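You operate a simulated robot arm through the tools that you are given. There is no shell and no other tool.

You are at the controls of a simulated two-armed robot. One attempt, no reset.

## Task
Switch the cradle display on, tap-test the P-618 pad, then measure its thickness.
Fine: hammer back on its rest; the pad stays on the gauge's anvil, probe up, arm aside. Set down upright: hammer.

Only the result counts: the job must be done as asked and must still hold three seconds after the hand-in. Knocking over, shifting, dropping, spilling or breaking anything else fails it.

## Robot
Two 7-joint arms with fingered hands on one trunk that stands fixed in place. Base frame: the origin is at the foot of the trunk, x ahead of it, y to its left, z up; the work surface is at about z = 80. Readings come in cm, rad, newtons and seconds.
The left shoulder is at [7, 16.6, 109.3], the right one opposite. With the tool pointing down near the work surface each hand reaches from about 46 to 96 cm from the base axis, measured 20 degrees to its own side. Payload 4.1 kg a hand.
The tool frame of a hand sits at the grasp point between the pads (the TCP): z along the fingers, y along the line on which they close. The tips reach 3.2 cm beyond it. Largest opening 10.8 cm; the body of the gripper starts 3.8 cm behind the TCP. The gripper is a hand of 4 fingers: y runs from the thumb to the fingers, the wrist lies at [-1.6, -10.8, -18.6] in the tool frame, and closing takes about 1.5 s.
Orientation is told as [roll, pitch, yaw] about the base's x, y, z axes, in that order, counted from this pose: with the fingers straight down and the wrist toward the robot, the tool's x, y and z point along [0, 1, 0], [1, 0, 0] and [0, 0, -1] of the base frame.

## Interface
- The arms move only by the tool arm_command. It takes "left_series", "right_series" or both (then of equal length, played together; a hand with none holds still); each is text: rows parted by semicolons, each of 6 numbers parted by spaces: the shift along the base's x, y, z in cm, then the turn, a rotation vector about the base's x, y, z in rad. In form: x y z rx ry rz; .... A call has 1 to 20 rows; each row is the pose to reach, as a shift and turn from the pose commanded when the call began. "left_claw" and "right_claw" are, for a hand that has rows, the finger opening in cm, from 0 to 10.8, set as the call begins (left out, the last holds). Each row takes 0.2 s and may step no farther than 5 cm and 0.15 rad from the row before; otherwise, or with a gripper value out of range, the whole call is refused. Where a pose cannot be reached the arm comes as near as it can. A force on the tool above 60 N (or 10 N above the force at the start of the call, whichever is more), or a blocked arm, ends the call early, and 0.2 s more pass. The fingers move at their own pace (about 4.5 cm/s each) and stop on an object; they squeeze with about 22 N. The grip force told is the motor's: it shows also when the fingers shut on nothing. Time passes only in rows, and 0.2 s behind the last, so rows that repeat a pose let the fingers close. The reply holds the time, the measured pose of the TCP, the force on the tool along the base axes, the opening and the grip force, in the units named above and with some noise, with the torque about the TCP (base axes, N m) and any sound that the robot's microphone picked up.
- Cameras (640 x 400 px; columns grow to the right, rows downward): "scene" is now at [11.69, 6, 132.23]; the picture's right is [0.66, -0.75, -0.00], its down [-0.44, -0.38, -0.81] and it looks along [0.61, 0.53, -0.58] (base axes); focal length 214 px, centre (320, 200). "left" rides on the left gripper at [-6.4, -9.3, -13.2] in its tool frame; the picture's right is [-0.80, -0.28, 0.53], its down [0.55, -0.71, 0.45] and it looks along [0.25, 0.65, 0.72] (tool axes); focal length 247 px, centre (320, 200). "right" rides on the right gripper at [6.4, -9.3, -13.2] in its tool frame; the picture's right is [-0.80, 0.28, -0.53], its down [-0.55, -0.71, 0.45] and it looks along [-0.25, 0.65, 0.72] (tool axes); focal length 247 px, centre (320, 200). There is no depth. A picture from a camera that has moved, and an enlarged one, comes with that camera's place and axes in the base frame and with its lens.
- camera(camera): a new picture of that camera. The clock stands still meanwhile.
- raise_lower(by): slides the trunk up (or, below 0, down) by that many cm; the arms and the scene camera ride with it, the base frame stays. It gives what a move gives, with no picture.
- set_fingers(index, middle, ring, thumb_bend, hand): sets how far each is bent, from 0 (flat) to 1 (curled in); at 0.3 the hand is open as for a grip, at 0.7 the pads meet at the TCP. One left out holds its place. A second passes; each finger stops where it meets its share of the squeeze, and holds until it gets a number again. A gripper value or a shape takes the hand back. It gives what a move gives, with no picture; readings hold the bend of each and the force on the fingers (four entries, about 0 where the hand has none), thumb and palm.
- grasp_type(shape, hand): the hand has 4 fingers and takes this shape, open, in about a second: jaw (thumb against the fingers, like two jaws); tri (thumb and two fingers); tip (a fingertip pinch); poke (one finger out to press); point (the index stretched); flat (the hand flat); cup (the hand cupped); fist (a fist). The gripper value then closes the fingers along that shape, each until it touches; the sizes above hold for jaw. It gives what a move gives, with no picture.
- aim_head(pan, tilt): turns the head with the scene camera to pan (to the left, within 1.501 rad either way) and tilt (down, from -0.506 to 1.204), counted from straight ahead of the robot. It gives what a move gives.
- inspect(camera, box): a new picture of the part [left, top, right, bottom] of that camera's present view, enlarged. The clock stands still meanwhile.
- finish_job(): hands the job in; it is judged then, once.

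Nothing tells you positions but the pictures and the camera data. Unless the task says otherwise, let go and move clear before handing in.

The tools are called after ">>>" as name(argument=value, ...) on one line, values as JSON. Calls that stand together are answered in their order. arm_command: Moves the arms, as the interface text tells. Its arguments: {"type":"object","properties":{"left_series":{"type":"string"},"left_claw":{"type":"number"},"right_series":{"type":"string"},"right_claw":{"type":"number"}},"required":[]} The other tools are called the same way: raise_lower (by) slides the trunk up or down; grasp_type (shape, hand) gives the hand a shape; set_fingers (index, middle, ring, thumb_bend, hand) moves the fingers one by one; aim_head (pan, tilt) turns the head that bears the scene camera; camera (camera) takes a picture; inspect (camera, box) takes an enlarged picture of a part of a camera's view; finish_job () hands the job in.

At the start:

```text
time_s: 0.0
left_tool_pos: [46.05, 48.69, 126.87]
left_orientation: [0.001, -0.001, -0.001]
left_contact_force: [0.3, -0.8, -0.7]
left_moment: [-0.02, 0.01, 0.0]
left_grip_width: 10.76
left_grasp_force: 0.1
left_shape: jaw
left_bend: [0.3, 0.3, 0.3, 0.3]
left_finger forces: [0.1, 0.0, 0.1, 0.0, 0.0, 0.0]
right_tool_pos: [59.36, 3.33, 120.35]
right_orientation: [-0.001, 0.0, 0.0]
right_contact_force: [0.9, -0.3, -0.3]
right_moment: [0.01, 0.02, 0.0]
right_grip_width: 10.78
right_grasp_force: 0.0
right_shape: jaw
right_bend: [0.3, 0.3, 0.3, 0.3]
right_finger forces: [0.1, 0.0, 0.1, 0.0, 0.0, 0.1]
trunk travel left (down, up): [-60.0, 34.0]
head pan, tilt: [0.716, 0.62]
```

scene: 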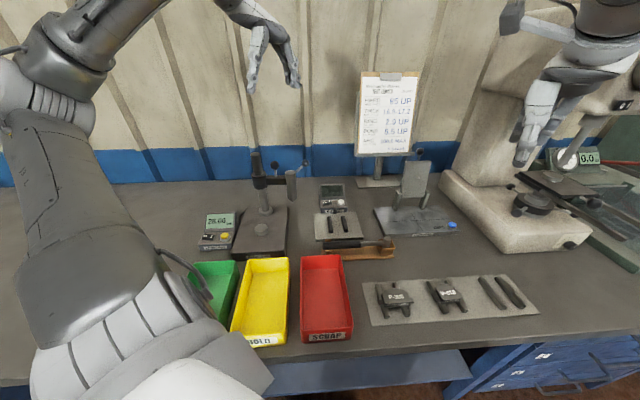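
right: 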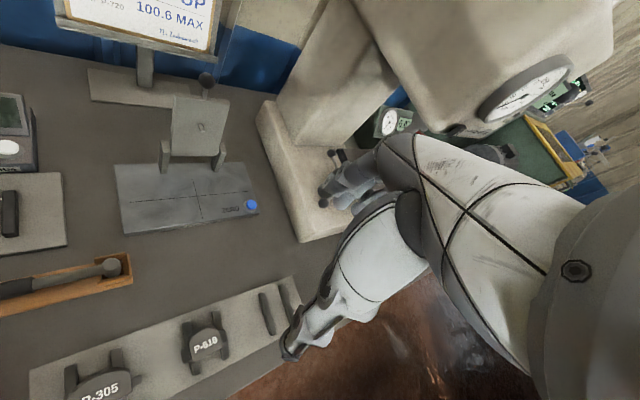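
left: 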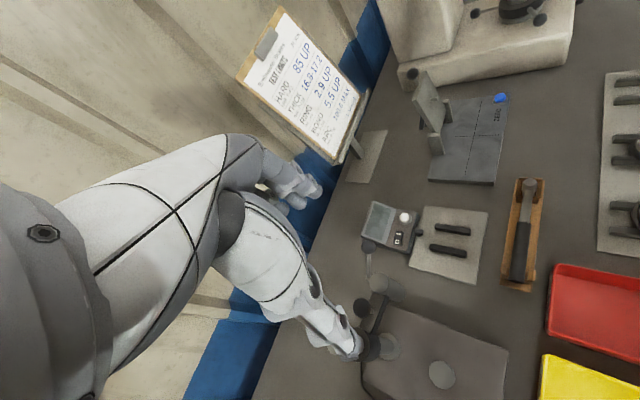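

I see a bench with a thickness gauge (stand with arm), trays, a cradle with a display, a hammer on a wooden rest, a plate/scale, and a board with pads P-305 and P-618. I'll look closer before moving.

>>> inspect(camera="scene", box=[180, 140, 340, 260])

>>> inspect(camera="scene", box=[300, 160, 460, 270])

>>> inspect(camera="scene", box=[360, 250, 560, 350])

>>> inspect(camera="scene", box=[340, 60, 440, 170])

>>> inspect(camera="left", box=[340, 180, 560, 400])

>>> inspect(camera="left", box=[230, 0, 380, 170])

```text
3.33 times, centred on (260, 200) of scene
camera zoom: at [11.69, 6.0, 132.23], right [0.66, -0.75, 0.0], down [-0.44, -0.38, -0.81], along [0.61, 0.53, -0.58], focal length 715 px, centre (520, 200)
```

zoom: 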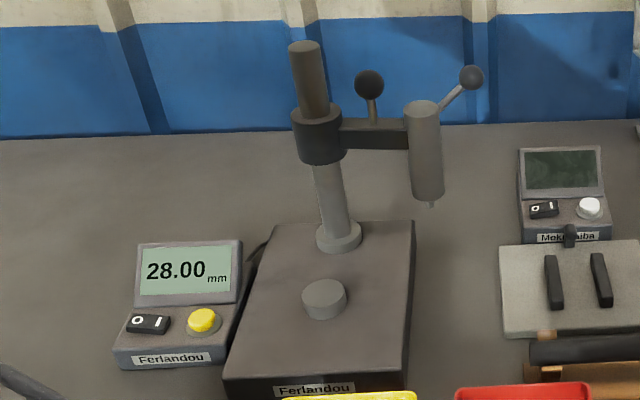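

```text
3.64 times, centred on (380, 215) of scene
camera zoom: at [11.69, 6.0, 132.23], right [0.66, -0.75, 0.0], down [-0.44, -0.38, -0.81], along [0.61, 0.53, -0.58], focal length 780 px, centre (102, 146)
```

zoom: 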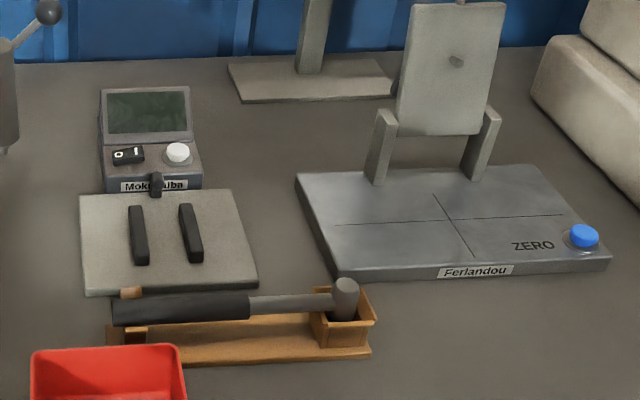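

```text
3.20 times, centred on (460, 300) of scene
camera zoom: at [11.69, 6.0, 132.23], right [0.66, -0.75, 0.0], down [-0.44, -0.38, -0.81], along [0.61, 0.53, -0.58], focal length 686 px, centre (-128, -120)
```

zoom: 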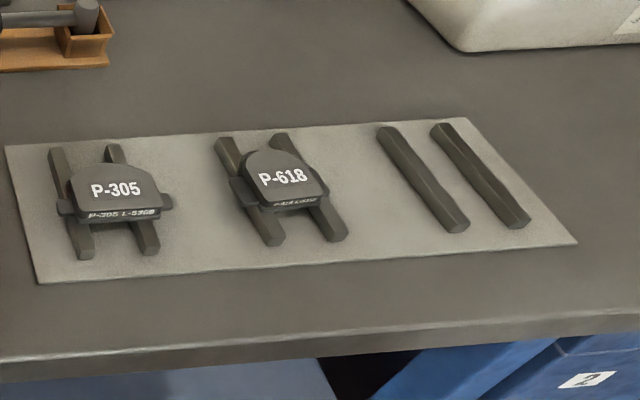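

```text
3.64 times, centred on (390, 115) of scene
camera zoom: at [11.69, 6.0, 132.23], right [0.66, -0.75, 0.0], down [-0.44, -0.38, -0.81], along [0.61, 0.53, -0.58], focal length 780 px, centre (66, 509)
```

zoom: 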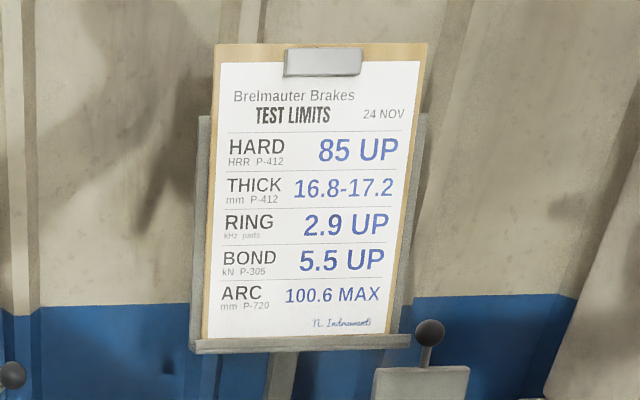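

```text
1.82 times, centred on (450, 290) of left
camera zoom: at [36.7, 42.4, 140.26], right [-0.28, -0.8, -0.53], down [-0.71, 0.55, -0.45], along [0.65, 0.25, -0.72], focal length 449 px, centre (84, 36)
```

zoom: 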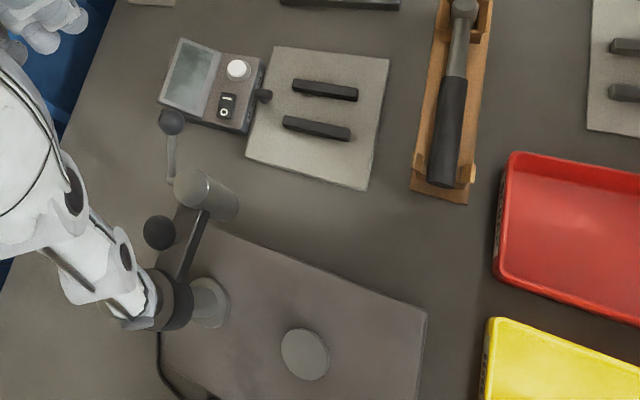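

```text
2.35 times, centred on (305, 85) of left
camera zoom: at [36.7, 42.4, 140.26], right [-0.28, -0.8, -0.53], down [-0.71, 0.55, -0.45], along [0.65, 0.25, -0.72], focal length 581 px, centre (355, 471)
```

zoom: 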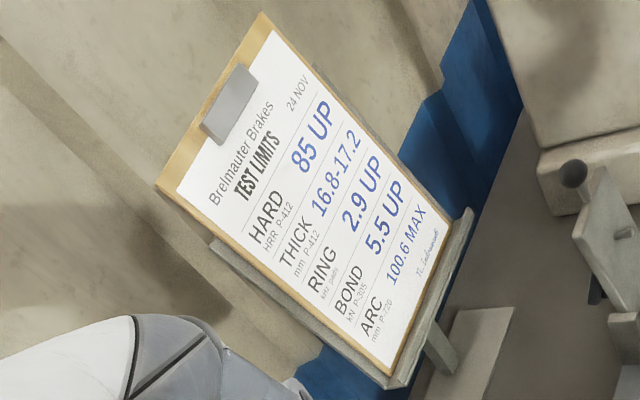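

The cradle unit with its dark display sits behind the two foam rails near (58, 38). The pad P-618 is on the board near (54.7, 1.6), and the gauge anvil is near (37, 53). I'll check a few more close-ups before moving.

>>> inspect(camera="right", box=[20, 280, 340, 400])

>>> inspect(camera="right", box=[0, 80, 160, 320])

>>> inspect(camera="scene", box=[310, 175, 360, 220])

>>> inspect(camera="left", box=[355, 190, 435, 270])

>>> inspect(camera="scene", box=[190, 195, 260, 260])

>>> inspect(camera="scene", box=[240, 145, 320, 210])

```text
2.00 times, centred on (180, 340) of right
camera zoom: at [50.12, 9.86, 133.42], right [0.28, -0.8, 0.53], down [-0.71, -0.55, -0.45], along [0.65, -0.25, -0.72], focal length 494 px, centre (600, -80)
```

zoom: 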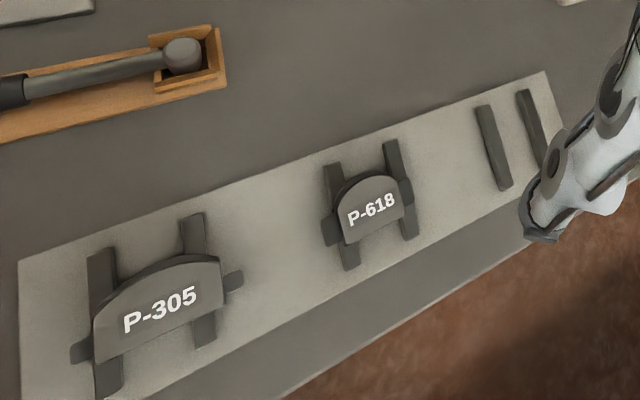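

```text
1.67 times, centred on (80, 200) of right
camera zoom: at [50.12, 9.86, 133.42], right [0.28, -0.8, 0.53], down [-0.71, -0.55, -0.45], along [0.65, -0.25, -0.72], focal length 412 px, centre (720, 200)
```

zoom: 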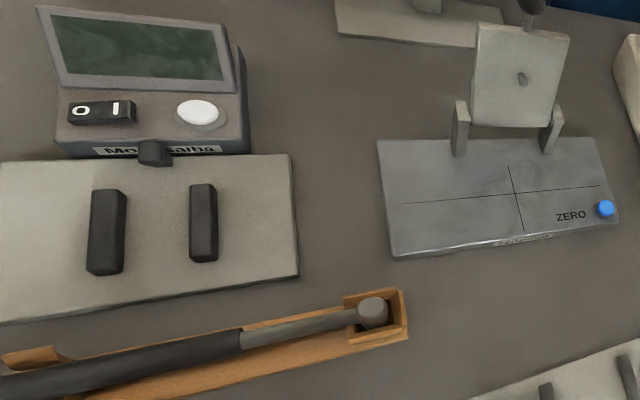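

```text
8.89 times, centred on (335, 198) of scene
camera zoom: at [11.69, 6.0, 132.23], right [0.66, -0.75, 0.0], down [-0.44, -0.38, -0.81], along [0.61, 0.53, -0.58], focal length 1906 px, centre (187, 222)
```

zoom: 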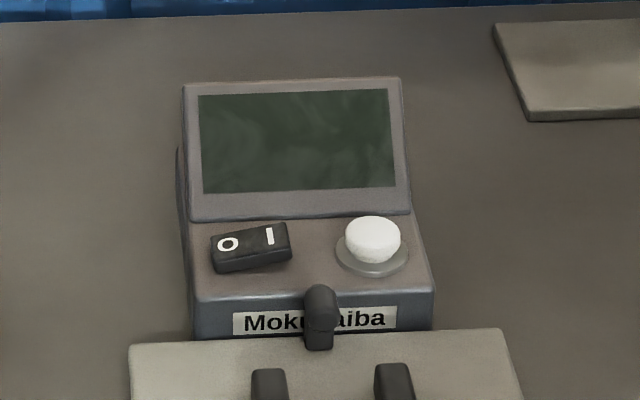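

```text
5.00 times, centred on (395, 230) of left
camera zoom: at [36.7, 42.4, 140.26], right [-0.28, -0.8, -0.53], down [-0.71, 0.55, -0.45], along [0.65, 0.25, -0.72], focal length 1235 px, centre (-55, 50)
```

zoom: 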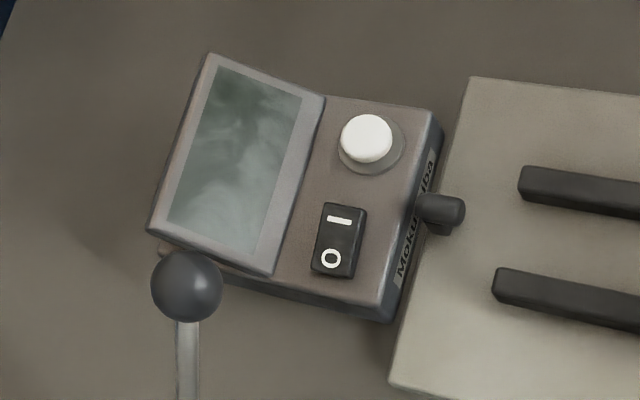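

```text
6.15 times, centred on (225, 228) of scene
camera zoom: at [11.69, 6.0, 132.23], right [0.66, -0.75, 0.0], down [-0.44, -0.38, -0.81], along [0.61, 0.53, -0.58], focal length 1320 px, centre (905, 31)
```

zoom: 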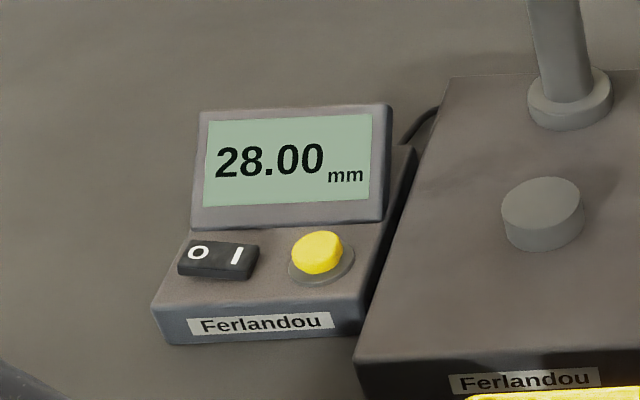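

```text
6.15 times, centred on (280, 178) of scene
camera zoom: at [11.69, 6.0, 132.23], right [0.66, -0.75, 0.0], down [-0.44, -0.38, -0.81], along [0.61, 0.53, -0.58], focal length 1320 px, centre (566, 338)
```

zoom: 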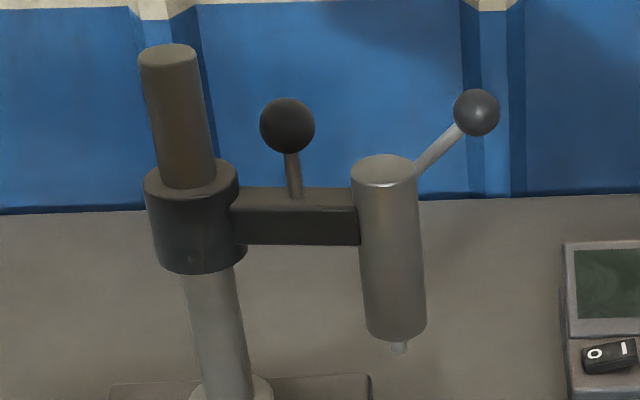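

The rocker's "I" end is near (64.0, 46.7, 84.1). I'll put the right hand into the poke shape and see where its fingertip lies.

>>> grasp_type(shape="poke", hand="right")

>>> camera(camera="right")

>>> camera(camera="scene")

```text
time_s: 0.9
left_tool_pos: [45.91, 48.71, 127.08]
left_orientation: [0.0, -0.001, -0.001]
left_contact_force: [1.3, -1.2, 0.3]
left_moment: [0.02, 0.01, 0.03]
left_grip_width: 10.77
left_grasp_force: 0.0
left_shape: jaw
left_bend: [0.3, 0.3, 0.3, 0.3]
left_finger forces: [0.0, 0.1, 0.1, 0.0, 0.0, 0.0]
right_tool_pos: [59.45, 3.39, 120.52]
right_orientation: [-0.001, -0.001, 0.001]
right_contact_force: [0.1, -0.5, 0.0]
right_moment: [0.0, -0.01, -0.01]
right_grip_width: 0.0
right_grasp_force: 0.0
right_shape: poke
right_bend: [0.7, 0.7, 0.99, 1.0]
right_finger forces: [0.1, 0.1, 0.0, 0.0, 0.0, 0.0]
trunk travel left (down, up): [-60.0, 34.0]
head pan, tilt: [0.716, 0.62]
```

```text
taken
camera right: at [50.12, 9.87, 133.42], right [0.28, -0.8, 0.53], down [-0.71, -0.55, -0.45], along [0.65, -0.25, -0.72], focal length 247 px, centre (320, 200)
```

right: 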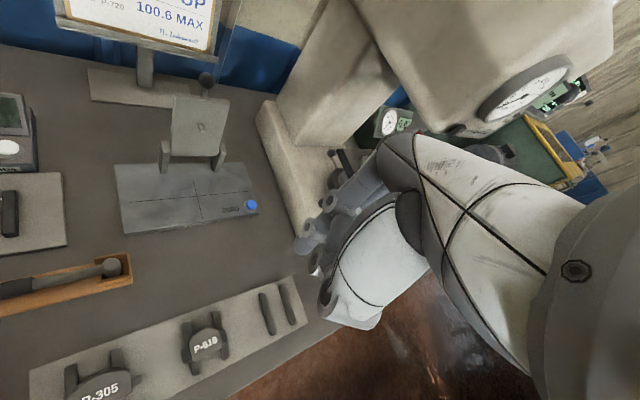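

```text
taken
camera scene: at [11.69, 6.0, 132.23], right [0.66, -0.75, 0.0], down [-0.44, -0.38, -0.81], along [0.61, 0.53, -0.58], focal length 214 px, centre (320, 200)
```

scene: 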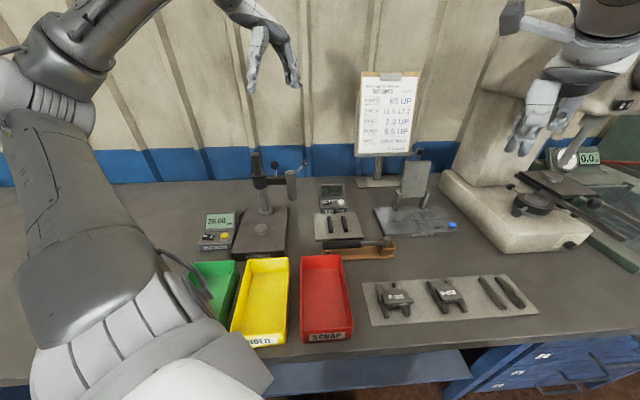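

I want a closer view of the poking finger.

>>> inspect(camera="scene", box=[480, 0, 640, 180])

>>> inspect(camera="right", box=[260, 120, 460, 340])

```text
2.22 times, centred on (560, 90) of scene
camera zoom: at [11.69, 6.0, 132.23], right [0.66, -0.75, 0.0], down [-0.44, -0.38, -0.81], along [0.61, 0.53, -0.58], focal length 477 px, centre (-213, 444)
```

zoom: 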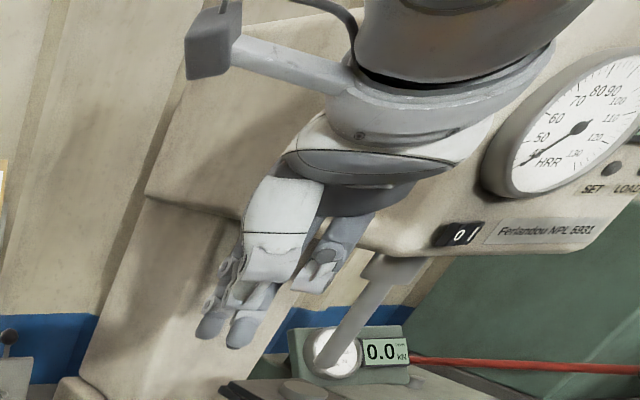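

```text
1.82 times, centred on (360, 230) of right
camera zoom: at [50.12, 9.87, 133.42], right [0.28, -0.8, 0.53], down [-0.71, -0.55, -0.45], along [0.65, -0.25, -0.72], focal length 449 px, centre (247, 146)
```

zoom: 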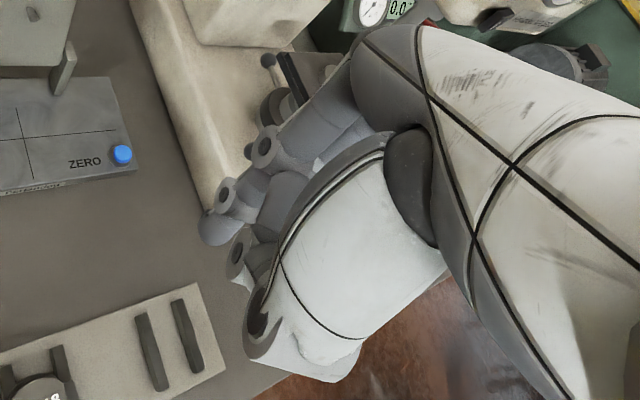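

Two fingertips show in the poke shape, so I'll compare with the point shape.

>>> grasp_type(shape="point", hand="right")

>>> inspect(camera="scene", box=[480, 0, 640, 180])

>>> inspect(camera="right", box=[260, 120, 460, 340])

```text
time_s: 1.8
left_tool_pos: [45.93, 48.71, 126.89]
left_orientation: [0.0, 0.002, 0.0]
left_contact_force: [0.4, 0.7, -0.1]
left_moment: [0.0, -0.03, -0.01]
left_grip_width: 10.77
left_grasp_force: 0.1
left_shape: jaw
left_bend: [0.3, 0.3, 0.3, 0.3]
left_finger forces: [0.0, 0.0, 0.1, 0.1, 0.0, 0.0]
right_tool_pos: [59.38, 3.35, 120.32]
right_orientation: [-0.001, 0.0, 0.0]
right_contact_force: [-0.7, -0.1, -0.8]
right_moment: [0.02, 0.01, 0.0]
right_grip_width: 0.01
right_grasp_force: 0.2
right_shape: point
right_bend: [0.19, 1.0, 1.0, 0.99]
right_finger forces: [0.0, 0.0, 0.0, 0.0, 0.0, 0.0]
trunk travel left (down, up): [-60.0, 34.0]
head pan, tilt: [0.716, 0.62]
```

```text
2.22 times, centred on (560, 90) of scene
camera zoom: at [11.69, 6.0, 132.23], right [0.66, -0.75, 0.0], down [-0.44, -0.38, -0.81], along [0.61, 0.53, -0.58], focal length 477 px, centre (-213, 444)
```

zoom: 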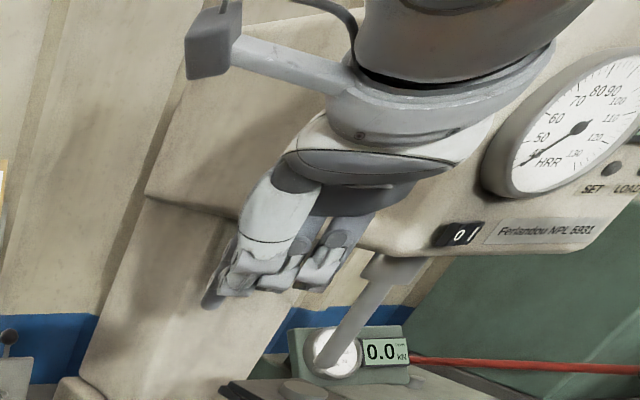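

```text
1.82 times, centred on (360, 230) of right
camera zoom: at [50.12, 9.86, 133.42], right [0.28, -0.8, 0.53], down [-0.71, -0.55, -0.45], along [0.65, -0.25, -0.72], focal length 449 px, centre (247, 146)
```

zoom: 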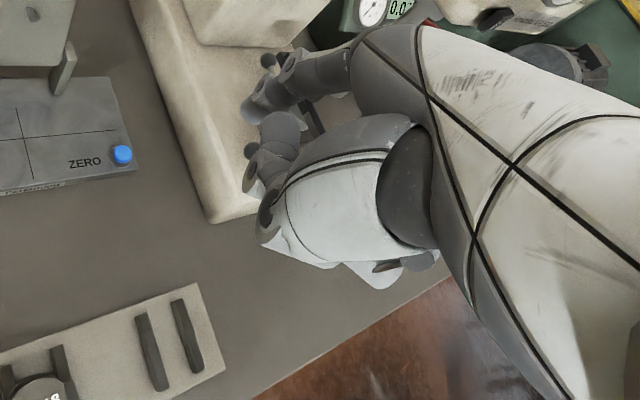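

In the poke shape both index and middle are extended, with the middle finger in line with the TCP. I'll extend only the middle finger and check.

>>> set_fingers(hand="right", index=1.0, middle=0.65, ring=1.0, thumb_bend=1.0)

>>> inspect(camera="scene", box=[480, 0, 640, 180])

>>> inspect(camera="right", box=[260, 120, 460, 340])

```text
time_s: 2.8
left_tool_pos: [45.86, 48.78, 127.02]
left_orientation: [0.0, -0.001, 0.001]
left_contact_force: [0.4, -0.5, 0.5]
left_moment: [0.0, -0.01, 0.0]
left_grip_width: 10.75
left_grasp_force: 0.1
left_shape: jaw
left_bend: [0.3, 0.3, 0.3, 0.3]
left_finger forces: [0.0, 0.0, 0.0, 0.0, 0.0, 0.0]
right_tool_pos: [59.37, 3.38, 120.31]
right_orientation: [0.0, 0.0, 0.001]
right_contact_force: [-0.4, 0.4, 0.1]
right_moment: [0.01, 0.02, 0.0]
right_grip_width: 1.42
right_grasp_force: 0.0
right_shape: fingers
right_bend: [0.83, 0.65, 1.0, 1.0]
right_finger forces: [0.1, 0.0, 0.0, 0.0, 0.0, 0.1]
trunk travel left (down, up): [-60.0, 34.0]
head pan, tilt: [0.716, 0.62]
```

```text
2.22 times, centred on (560, 90) of scene
camera zoom: at [11.69, 6.0, 132.23], right [0.66, -0.75, 0.0], down [-0.44, -0.38, -0.81], along [0.61, 0.53, -0.58], focal length 477 px, centre (-213, 444)
```

zoom: 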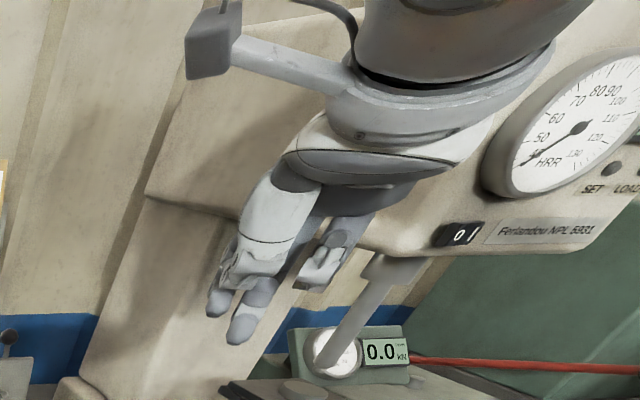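

```text
1.82 times, centred on (360, 230) of right
camera zoom: at [50.12, 9.87, 133.42], right [0.28, -0.8, 0.53], down [-0.71, -0.55, -0.45], along [0.65, -0.25, -0.72], focal length 449 px, centre (247, 146)
```

zoom: 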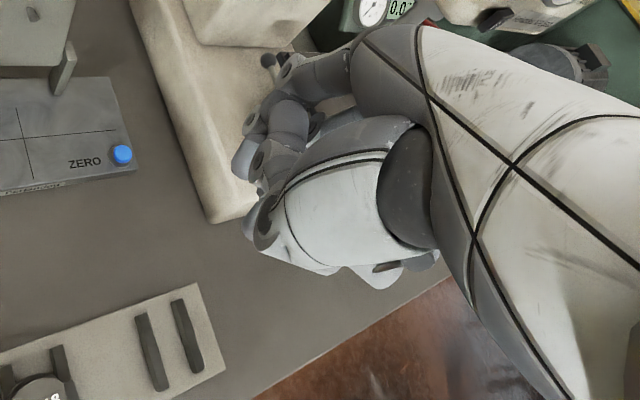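

The middle finger alone now reaches about 3 cm below the TCP. I'll carry the right hand to a point above the rocker's "I" end, turning its yaw by 45°.

>>> arm_command(right_series="0.46 4.33 -1.5 0 0 0.0785;0.92 8.66 -3 0 0 0.157;1.38 13 -4.5 0 0 0.2355;1.84 17.3 -6 0 0 0.314;2.3 21.7 -7.5 0 0 0.3925;2.76 26 -9 0 0 0.471;3.22 30.3 -10.5 0 0 0.5495;3.68 34.6 -12 0 0 0.628;4.14 39 -13.5 0 0 0.7065;4.6 43.3 -15 0 0 0.785")

>>> camera(camera="scene")

>>> camera(camera="right")

>>> camera(camera="left")

```text
time_s: 5.0
left_tool_pos: [45.85, 48.61, 127.04]
left_orientation: [0.0, 0.001, -0.001]
left_contact_force: [1.4, -0.2, -0.1]
left_moment: [-0.03, 0.04, 0.02]
left_grip_width: 10.78
left_grasp_force: 0.1
left_shape: jaw
left_bend: [0.3, 0.3, 0.3, 0.3]
left_finger forces: [0.0, 0.0, 0.0, 0.1, 0.1, 0.0]
right_tool_pos: [69.75, 31.95, 113.43]
right_orientation: [0.052, -0.1, 0.556]
right_contact_force: [3.3, -2.3, -0.8]
right_moment: [0.18, 0.12, 0.04]
right_grip_width: 0.62
right_grasp_force: 0.1
right_shape: fingers
right_bend: [0.92, 0.65, 1.0, 1.0]
right_finger forces: [0.1, 0.1, 0.1, 0.0, 0.0, 0.0]
right hand out of reach, approached as far as the arm can: row 8, 9, 10
trunk travel left (down, up): [-60.0, 34.0]
head pan, tilt: [0.716, 0.62]
stopped in row 10 (right hand): the arm was blocked; the commanded pose is now the measured one
```

```text
taken
camera scene: at [11.66, 5.74, 132.26], right [0.66, -0.75, 0.0], down [-0.44, -0.38, -0.81], along [0.61, 0.53, -0.58], focal length 214 px, centre (320, 200)
```

scene: 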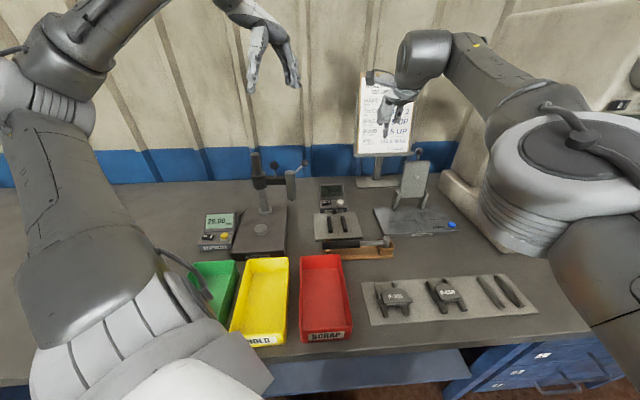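

```text
taken
camera right: at [57.72, 31.29, 125.82], right [0.63, -0.58, 0.52], down [-0.28, -0.79, -0.54], along [0.72, 0.2, -0.66], focal length 247 px, centre (320, 200)
```

right: 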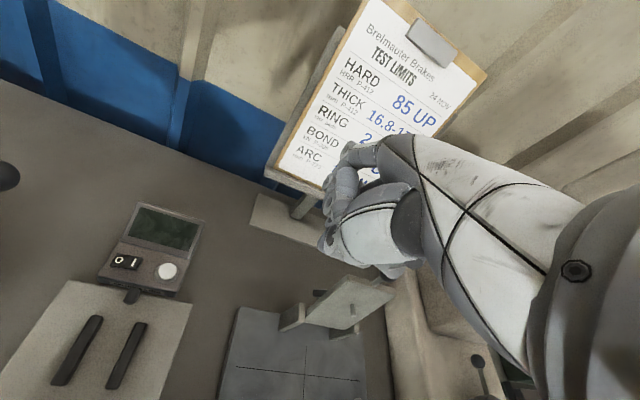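

```text
taken
camera left: at [36.67, 42.18, 140.33], right [-0.28, -0.8, -0.53], down [-0.71, 0.55, -0.45], along [0.65, 0.25, -0.72], focal length 247 px, centre (320, 200)
```

left: 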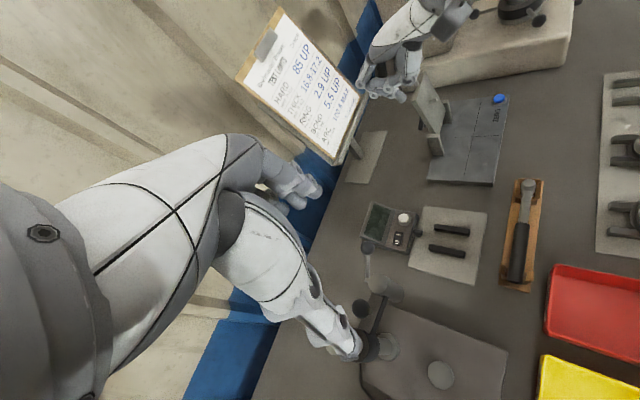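

The right arm cannot reach the cradle with that turn, so the left arm will do the work there. I'll withdraw the right arm to its own side and out of the way.

>>> arm_command(right_series="-1 -4.5 0.5 0 0 -0.08;-2 -9 1 0 0 -0.16;-3 -13.5 1.5 0 0 -0.24;-4.5 -18 2 0 0 -0.32;-6 -22.5 2.5 0 0 -0.4;-7.5 -27 3 0 0 -0.48;-9 -31.5 3.5 0 0 -0.556;-10.5 -36 4 0 0.05 -0.556;-12 -40.5 4.5 0 0.1 -0.556;-13.5 -45 5 0 0.1 -0.556;-15 -49.5 5 0 0.1 -0.556;-16.5 -54 5 0 0.1 -0.556;-18 -58 5 0 0.1 -0.556")

>>> set_fingers(hand="left", index=1.0, middle=0.65, ring=1.0, thumb_bend=1.0)

>>> camera(camera="scene")

>>> camera(camera="left")

```text
time_s: 7.8
left_tool_pos: [45.76, 48.58, 127.07]
left_orientation: [0.002, -0.001, 0.0]
left_contact_force: [-0.7, -0.4, -1.4]
left_moment: [0.03, -0.03, 0.0]
left_grip_width: 10.78
left_grasp_force: 0.0
left_shape: jaw
left_bend: [0.3, 0.3, 0.3, 0.3]
left_finger forces: [0.0, 0.0, 0.1, 0.1, 0.0, 0.0]
right_tool_pos: [51.1, -25.75, 118.75]
right_orientation: [0.081, -0.004, 0.008]
right_contact_force: [0.3, 0.4, -0.2]
right_moment: [0.0, -0.02, -0.01]
right_grip_width: 0.6
right_grasp_force: 0.1
right_shape: fingers
right_bend: [0.92, 0.65, 1.0, 1.0]
right_finger forces: [0.0, 0.1, 0.0, 0.0, 0.0, 0.0]
trunk travel left (down, up): [-60.0, 34.0]
head pan, tilt: [0.716, 0.62]
```

```text
time_s: 8.8
left_tool_pos: [46.0, 48.65, 126.9]
left_orientation: [0.0, 0.0, 0.001]
left_contact_force: [0.0, -1.4, 0.0]
left_moment: [0.0, -0.03, -0.02]
left_grip_width: 0.56
left_grasp_force: 0.0
left_shape: fingers
left_bend: [0.82, 0.65, 1.0, 0.96]
left_finger forces: [0.0, 0.0, 0.0, 0.0, 0.0, 0.0]
right_tool_pos: [51.28, -25.67, 118.61]
right_orientation: [0.078, -0.004, 0.005]
right_contact_force: [-0.5, 0.7, -0.5]
right_moment: [0.04, 0.0, -0.01]
right_grip_width: 0.61
right_grasp_force: 0.1
right_shape: fingers
right_bend: [0.92, 0.65, 1.0, 1.0]
right_finger forces: [0.1, 0.0, 0.1, 0.0, 0.0, 0.0]
trunk travel left (down, up): [-60.0, 34.0]
head pan, tilt: [0.716, 0.62]
```

```text
taken
camera scene: at [11.67, 5.96, 132.23], right [0.66, -0.75, 0.0], down [-0.44, -0.38, -0.81], along [0.61, 0.53, -0.58], focal length 214 px, centre (320, 200)
```

scene: 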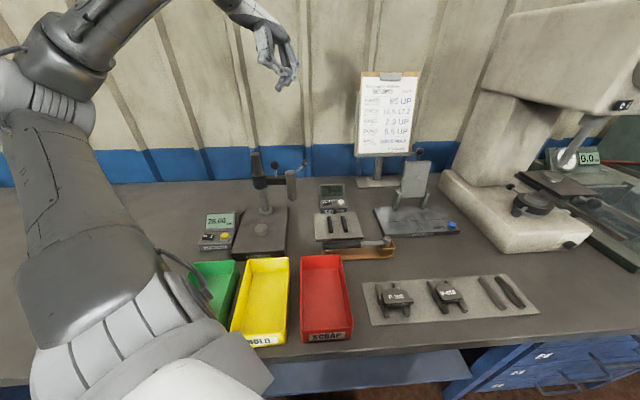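

```text
taken
camera left: at [36.69, 42.39, 140.26], right [-0.28, -0.8, -0.53], down [-0.71, 0.55, -0.45], along [0.65, 0.25, -0.72], focal length 247 px, centre (320, 200)
```

left: 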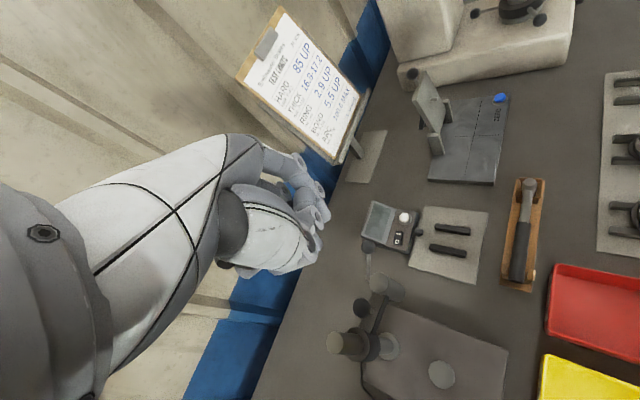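

The right arm is clear. I'll raise the trunk a little so the left forearm stays well above the gauge, then bring the left hand above the rocker with a turn.

>>> raise_lower(by=12)

>>> arm_command(left_series="2 -0.3 -1 0 0 0.1;4.5 -0.6 -4 0 0 0.2;7 -0.9 -8 0 0 0.3;9.5 -1.2 -12 0 0 0.4;12 -1.5 -15.5 0 0 0.5;14.5 -1.7 -19 0 0 0.6;16.5 -1.9 -22 0 0 0.7;18 -2 -25 0 0 0.785")

>>> camera(camera="scene")

>>> camera(camera="left")

```text
time_s: 10.3
left_tool_pos: [45.92, 48.74, 138.9]
left_orientation: [0.0, 0.001, 0.0]
left_contact_force: [-0.2, 0.3, 0.1]
left_moment: [0.01, 0.0, -0.04]
left_grip_width: 0.22
left_grasp_force: 0.0
left_shape: fingers
left_bend: [0.89, 0.65, 1.0, 1.0]
left_finger forces: [0.0, 0.0, 0.0, 0.1, 0.0, 0.0]
right_tool_pos: [51.1, -25.55, 130.69]
right_orientation: [0.077, -0.004, 0.007]
right_contact_force: [-0.2, -0.6, 0.8]
right_moment: [0.02, 0.01, -0.04]
right_grip_width: 0.61
right_grasp_force: 0.0
right_shape: fingers
right_bend: [0.92, 0.65, 1.0, 1.0]
right_finger forces: [0.0, 0.0, 0.0, 0.0, 0.1, 0.1]
trunk travel left (down, up): [-72.0, 22.0]
head pan, tilt: [0.716, 0.62]
```

```text
time_s: 12.1
left_tool_pos: [63.99, 46.96, 113.82]
left_orientation: [0.001, 0.0, 0.787]
left_contact_force: [0.6, 0.3, -0.1]
left_moment: [-0.02, 0.03, -0.01]
left_grip_width: 0.19
left_grasp_force: 0.1
left_shape: fingers
left_bend: [0.9, 0.65, 1.0, 1.0]
left_finger forces: [0.0, 0.0, 0.0, 0.1, 0.1, 0.0]
right_tool_pos: [51.39, -25.47, 130.5]
right_orientation: [0.078, -0.001, 0.008]
right_contact_force: [0.6, 0.4, -0.3]
right_moment: [-0.04, 0.01, 0.0]
right_grip_width: 0.62
right_grasp_force: 0.1
right_shape: fingers
right_bend: [0.92, 0.65, 1.0, 1.0]
right_finger forces: [0.0, 0.0, 0.0, 0.0, 0.0, 0.0]
trunk travel left (down, up): [-72.0, 22.0]
head pan, tilt: [0.716, 0.62]
```

```text
taken
camera scene: at [11.88, 6.03, 144.21], right [0.66, -0.75, 0.0], down [-0.44, -0.38, -0.81], along [0.61, 0.53, -0.58], focal length 214 px, centre (320, 200)
```

scene: 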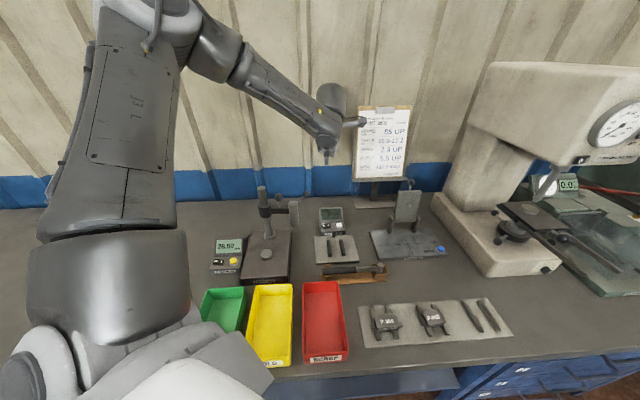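

```text
taken
camera left: at [62.16, 35.9, 127.16], right [0.36, -0.76, -0.53], down [-0.89, -0.11, -0.45], along [0.28, 0.63, -0.72], focal length 247 px, centre (320, 200)
```

left: 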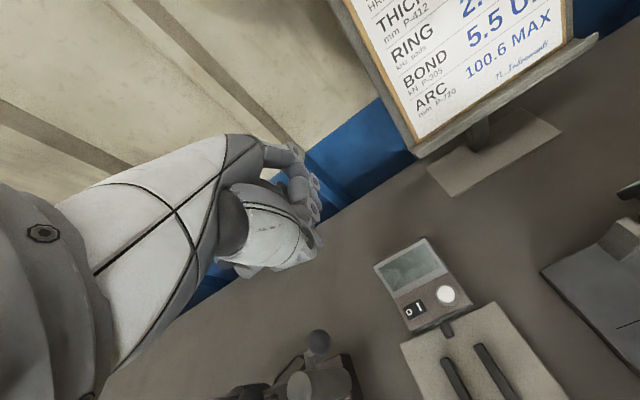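

The left hand reaches the switch area comfortably. I'll zoom in to refine the rocker's position and the fingertip's position.

>>> inspect(camera="left", box=[360, 230, 480, 340])

>>> inspect(camera="scene", box=[280, 80, 370, 270])

>>> inspect(camera="left", box=[220, 130, 340, 290])

```text
3.64 times, centred on (420, 285) of left
camera zoom: at [62.16, 35.9, 127.16], right [0.36, -0.76, -0.53], down [-0.89, -0.11, -0.45], along [0.28, 0.63, -0.72], focal length 898 px, centre (-44, -109)
```

zoom: 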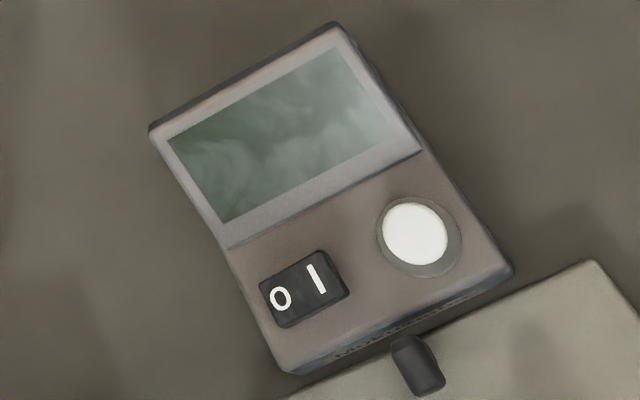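

```text
2.11 times, centred on (325, 175) of scene
camera zoom: at [11.88, 6.03, 144.21], right [0.66, -0.75, 0.0], down [-0.44, -0.38, -0.81], along [0.61, 0.53, -0.58], focal length 452 px, centre (310, 253)
```

zoom: 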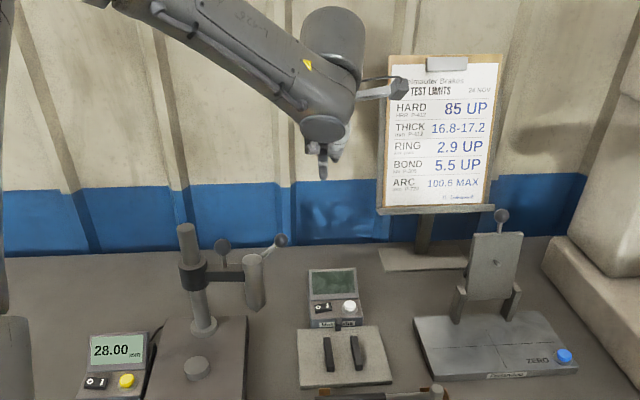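

```text
2.50 times, centred on (280, 210) of left
camera zoom: at [62.16, 35.9, 127.16], right [0.36, -0.76, -0.53], down [-0.89, -0.11, -0.45], along [0.28, 0.63, -0.72], focal length 617 px, centre (420, 175)
```

zoom: 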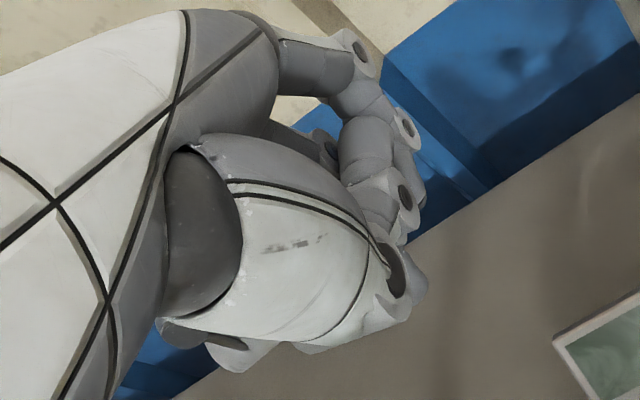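

I'll zoom closer on the fingertip to get its offset from the TCP.

>>> inspect(camera="scene", box=[300, 110, 360, 180])

```text
5.71 times, centred on (330, 145) of scene
camera zoom: at [11.88, 6.03, 144.21], right [0.66, -0.75, 0.0], down [-0.44, -0.38, -0.81], along [0.61, 0.53, -0.58], focal length 1226 px, centre (263, 514)
```

zoom: 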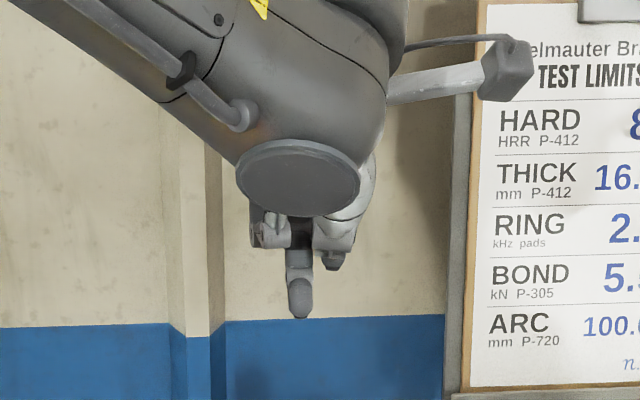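

The fingertip sits about 1 cm to the tool's +x side of the TCP. I'll descend to about 3 cm above the rocker and look again.

>>> arm_command(left_series="0.1 -0.3 -4 0 0 0;0.2 -0.6 -8 0 0 0;0.3 -0.9 -12 0 0 0;0.4 -1.2 -16 0 0 0;0.5 -1.5 -20 0 0 0;0.6 -1.7 -23.5 0 0 0;0.6 -1.7 -23.5 0 0 0")

>>> inspect(camera="scene", box=[290, 160, 370, 250])

>>> camera(camera="left")

>>> camera(camera="scene")

```text
time_s: 13.7
left_tool_pos: [60.6, 46.19, 95.17]
left_orientation: [0.001, 0.002, 0.784]
left_contact_force: [0.2, -0.1, -0.5]
left_moment: [0.04, -0.02, -0.02]
left_grip_width: 0.2
left_grasp_force: 0.1
left_shape: fingers
left_bend: [0.9, 0.65, 1.0, 1.0]
left_finger forces: [0.1, 0.0, 0.1, 0.0, 0.0, 0.0]
left hand out of reach, approached as far as the arm can: row 4, 5, 6, 7
right_tool_pos: [51.25, -25.45, 130.67]
right_orientation: [0.079, -0.004, 0.009]
right_contact_force: [0.0, 0.0, 0.0]
right_moment: [0.01, 0.0, -0.03]
right_grip_width: 0.61
right_grasp_force: 0.1
right_shape: fingers
right_bend: [0.92, 0.65, 1.0, 1.0]
right_finger forces: [0.0, 0.0, 0.0, 0.1, 0.0, 0.1]
trunk travel left (down, up): [-72.0, 22.0]
head pan, tilt: [0.716, 0.62]
```

```text
4.44 times, centred on (330, 205) of scene
camera zoom: at [11.73, 5.99, 144.22], right [0.66, -0.75, 0.0], down [-0.44, -0.38, -0.81], along [0.61, 0.53, -0.58], focal length 953 px, centre (276, 178)
```

zoom: 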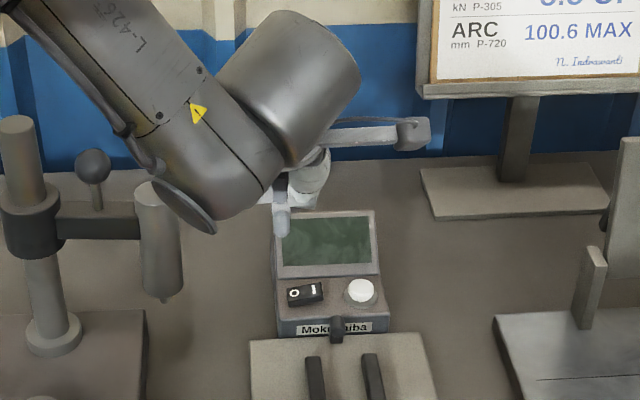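

```text
taken
camera left: at [58.59, 35.24, 108.4], right [0.36, -0.77, -0.53], down [-0.89, -0.11, -0.45], along [0.28, 0.63, -0.72], focal length 247 px, centre (320, 200)
```

left: 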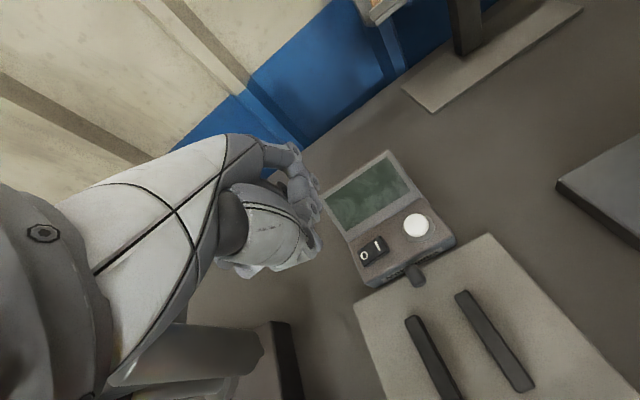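

```text
taken
camera scene: at [11.73, 5.99, 144.22], right [0.66, -0.75, 0.0], down [-0.44, -0.38, -0.81], along [0.61, 0.53, -0.58], focal length 214 px, centre (320, 200)
```

scene: 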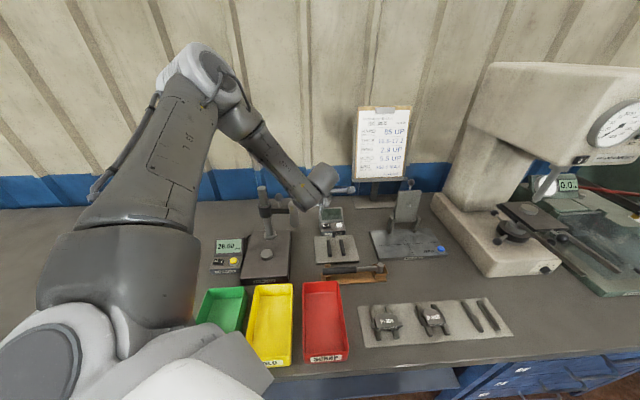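

The wrist cannot get that low with the trunk raised. I'll go back up, lower the trunk again and retry.

>>> arm_command(left_series="0 0 4 0 0 0;0 0 8 0 0 0;0 0 12 0 0 0;0 0 16 0 0 0;0 0 20 0 0 0;0 0 24 0 0 0")

>>> raise_lower(by=-12)

>>> camera(camera="scene")

```text
time_s: 15.1
left_tool_pos: [60.85, 45.97, 119.18]
left_orientation: [0.001, -0.001, 0.782]
left_contact_force: [-0.3, -0.1, 0.0]
left_moment: [0.02, -0.03, 0.03]
left_grip_width: 0.16
left_grasp_force: 0.2
left_shape: fingers
left_bend: [0.9, 0.65, 1.0, 1.0]
left_finger forces: [0.0, 0.0, 0.0, 0.0, 0.1, 0.0]
right_tool_pos: [51.14, -25.57, 130.69]
right_orientation: [0.079, -0.003, 0.006]
right_contact_force: [0.1, -0.5, -0.1]
right_moment: [0.01, 0.0, -0.04]
right_grip_width: 0.61
right_grasp_force: 0.1
right_shape: fingers
right_bend: [0.92, 0.65, 1.0, 1.0]
right_finger forces: [0.0, 0.0, 0.0, 0.0, 0.1, 0.0]
trunk travel left (down, up): [-72.0, 22.0]
head pan, tilt: [0.716, 0.62]
```

```text
time_s: 16.6
left_tool_pos: [60.94, 46.04, 107.17]
left_orientation: [0.0, 0.001, 0.784]
left_contact_force: [0.7, 0.2, 0.3]
left_moment: [-0.02, -0.03, 0.0]
left_grip_width: 0.21
left_grasp_force: 0.1
left_shape: fingers
left_bend: [0.9, 0.65, 1.0, 1.0]
left_finger forces: [0.0, 0.0, 0.0, 0.1, 0.0, 0.0]
right_tool_pos: [51.25, -25.48, 118.69]
right_orientation: [0.078, -0.003, 0.007]
right_contact_force: [0.1, 0.6, 0.1]
right_moment: [0.0, 0.01, 0.01]
right_grip_width: 0.67
right_grasp_force: 0.1
right_shape: fingers
right_bend: [0.92, 0.65, 1.0, 1.0]
right_finger forces: [0.1, 0.0, 0.0, 0.1, 0.0, 0.1]
trunk travel left (down, up): [-60.0, 34.0]
head pan, tilt: [0.716, 0.62]
```

```text
taken
camera scene: at [11.67, 5.98, 132.24], right [0.66, -0.75, 0.0], down [-0.44, -0.38, -0.81], along [0.61, 0.53, -0.58], focal length 214 px, centre (320, 200)
```

scene: 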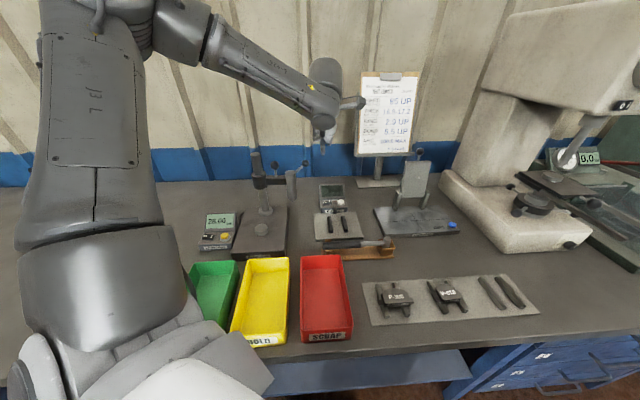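

The trunk is back at its original height and the arm is bent comfortably. I'll descend again toward the rocker.

>>> arm_command(left_series="1.2 -0.3 -3.5 0 0 0;2.4 -0.6 -7 0 0 0;3.6 -0.9 -10.5 0 0 0;3.6 -0.9 -14 0 0 0;3.6 -0.9 -17 0 0 0;3.6 -0.9 -17 0 0 0")

>>> inspect(camera="scene", box=[290, 140, 370, 230])

>>> camera(camera="left")

>>> camera(camera="scene")

```text
time_s: 18.0
left_tool_pos: [64.52, 44.98, 90.06]
left_orientation: [0.0, 0.002, 0.784]
left_contact_force: [-0.1, 0.4, -0.6]
left_moment: [-0.02, -0.01, 0.0]
left_grip_width: 0.19
left_grasp_force: 0.1
left_shape: fingers
left_bend: [0.9, 0.65, 1.0, 1.0]
left_finger forces: [0.0, 0.1, 0.1, 0.0, 0.1, 0.0]
right_tool_pos: [51.15, -25.64, 118.65]
right_orientation: [0.081, -0.004, 0.008]
right_contact_force: [0.3, -0.4, -0.4]
right_moment: [0.06, 0.0, -0.03]
right_grip_width: 0.63
right_grasp_force: 0.0
right_shape: fingers
right_bend: [0.92, 0.65, 1.0, 1.0]
right_finger forces: [0.0, 0.0, 0.0, 0.1, 0.0, 0.0]
trunk travel left (down, up): [-60.0, 34.0]
head pan, tilt: [0.716, 0.62]
```

```text
4.44 times, centred on (330, 185) of scene
camera zoom: at [11.65, 5.94, 132.24], right [0.66, -0.75, 0.0], down [-0.44, -0.38, -0.81], along [0.61, 0.53, -0.58], focal length 953 px, centre (276, 267)
```

zoom: 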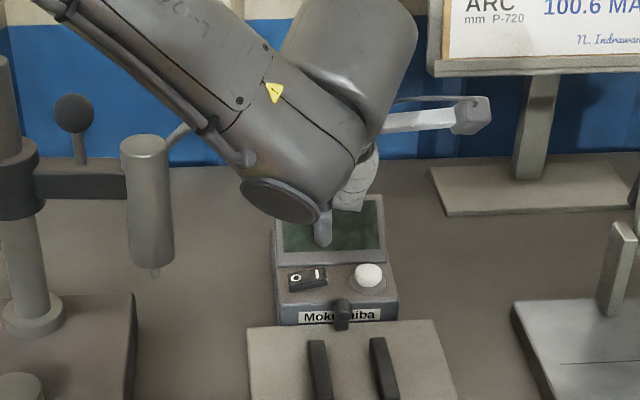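

```text
taken
camera left: at [62.53, 34.05, 103.25], right [0.36, -0.76, -0.53], down [-0.89, -0.11, -0.45], along [0.28, 0.63, -0.72], focal length 247 px, centre (320, 200)
```

left: 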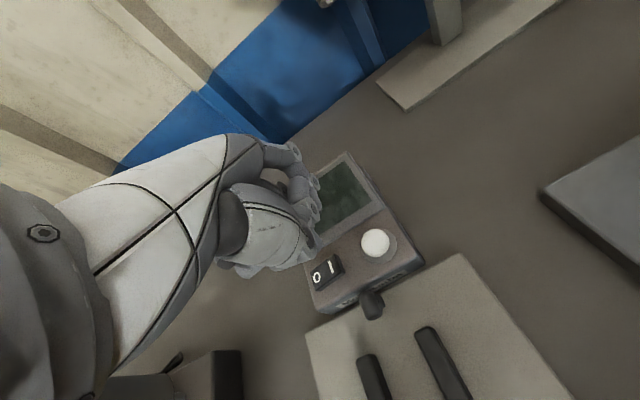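

```text
taken
camera scene: at [11.65, 5.94, 132.24], right [0.66, -0.75, 0.0], down [-0.44, -0.38, -0.81], along [0.61, 0.53, -0.58], focal length 214 px, centre (320, 200)
```

scene: 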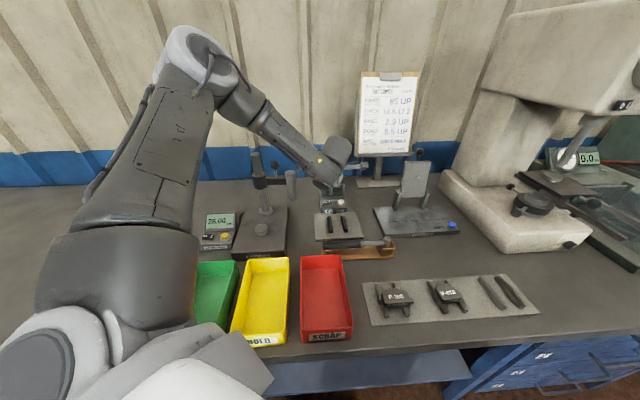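

The fingertip hovers almost straight above the "I" end. I'll lower it in small steps and watch the force.

>>> arm_command(left_series="-0.13 0.15 -1.2 0 0 0;-0.13 0.15 -2.2 0 0 0;-0.13 0.15 -2.6 0 0 0")

>>> inspect(camera="scene", box=[310, 170, 360, 220])

```text
time_s: 18.8
left_tool_pos: [64.35, 45.17, 87.5]
left_orientation: [-0.002, -0.003, 0.784]
left_contact_force: [2.2, -0.5, 6.4]
left_moment: [0.08, -0.08, -0.03]
left_grip_width: 0.2
left_grasp_force: 2.0
left_shape: fingers
left_bend: [0.9, 0.65, 1.0, 1.0]
left_finger forces: [0.1, 5.4, 0.1, 0.0, 0.0, 0.0]
right_tool_pos: [51.13, -25.59, 118.64]
right_orientation: [0.079, -0.003, 0.008]
right_contact_force: [-0.4, 0.0, 0.0]
right_moment: [0.01, 0.01, 0.03]
right_grip_width: 0.59
right_grasp_force: 0.1
right_shape: fingers
right_bend: [0.92, 0.65, 1.0, 1.0]
right_finger forces: [0.0, 0.0, 0.0, 0.0, 0.0, 0.1]
trunk travel left (down, up): [-60.0, 34.0]
head pan, tilt: [0.716, 0.62]
```

```text
8.00 times, centred on (335, 195) of scene
camera zoom: at [11.65, 5.92, 132.25], right [0.66, -0.75, 0.0], down [-0.44, -0.38, -0.81], along [0.61, 0.53, -0.58], focal length 1716 px, centre (200, 240)
```

zoom: 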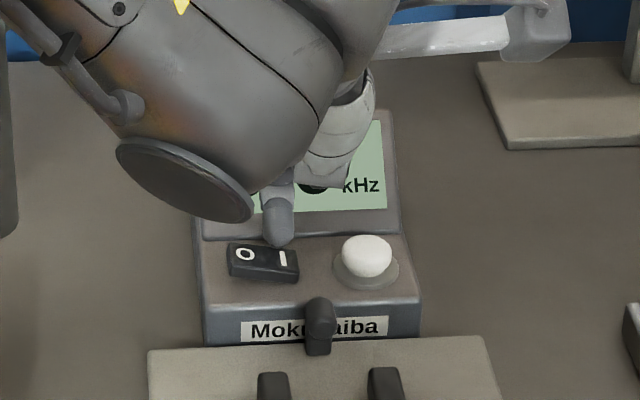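

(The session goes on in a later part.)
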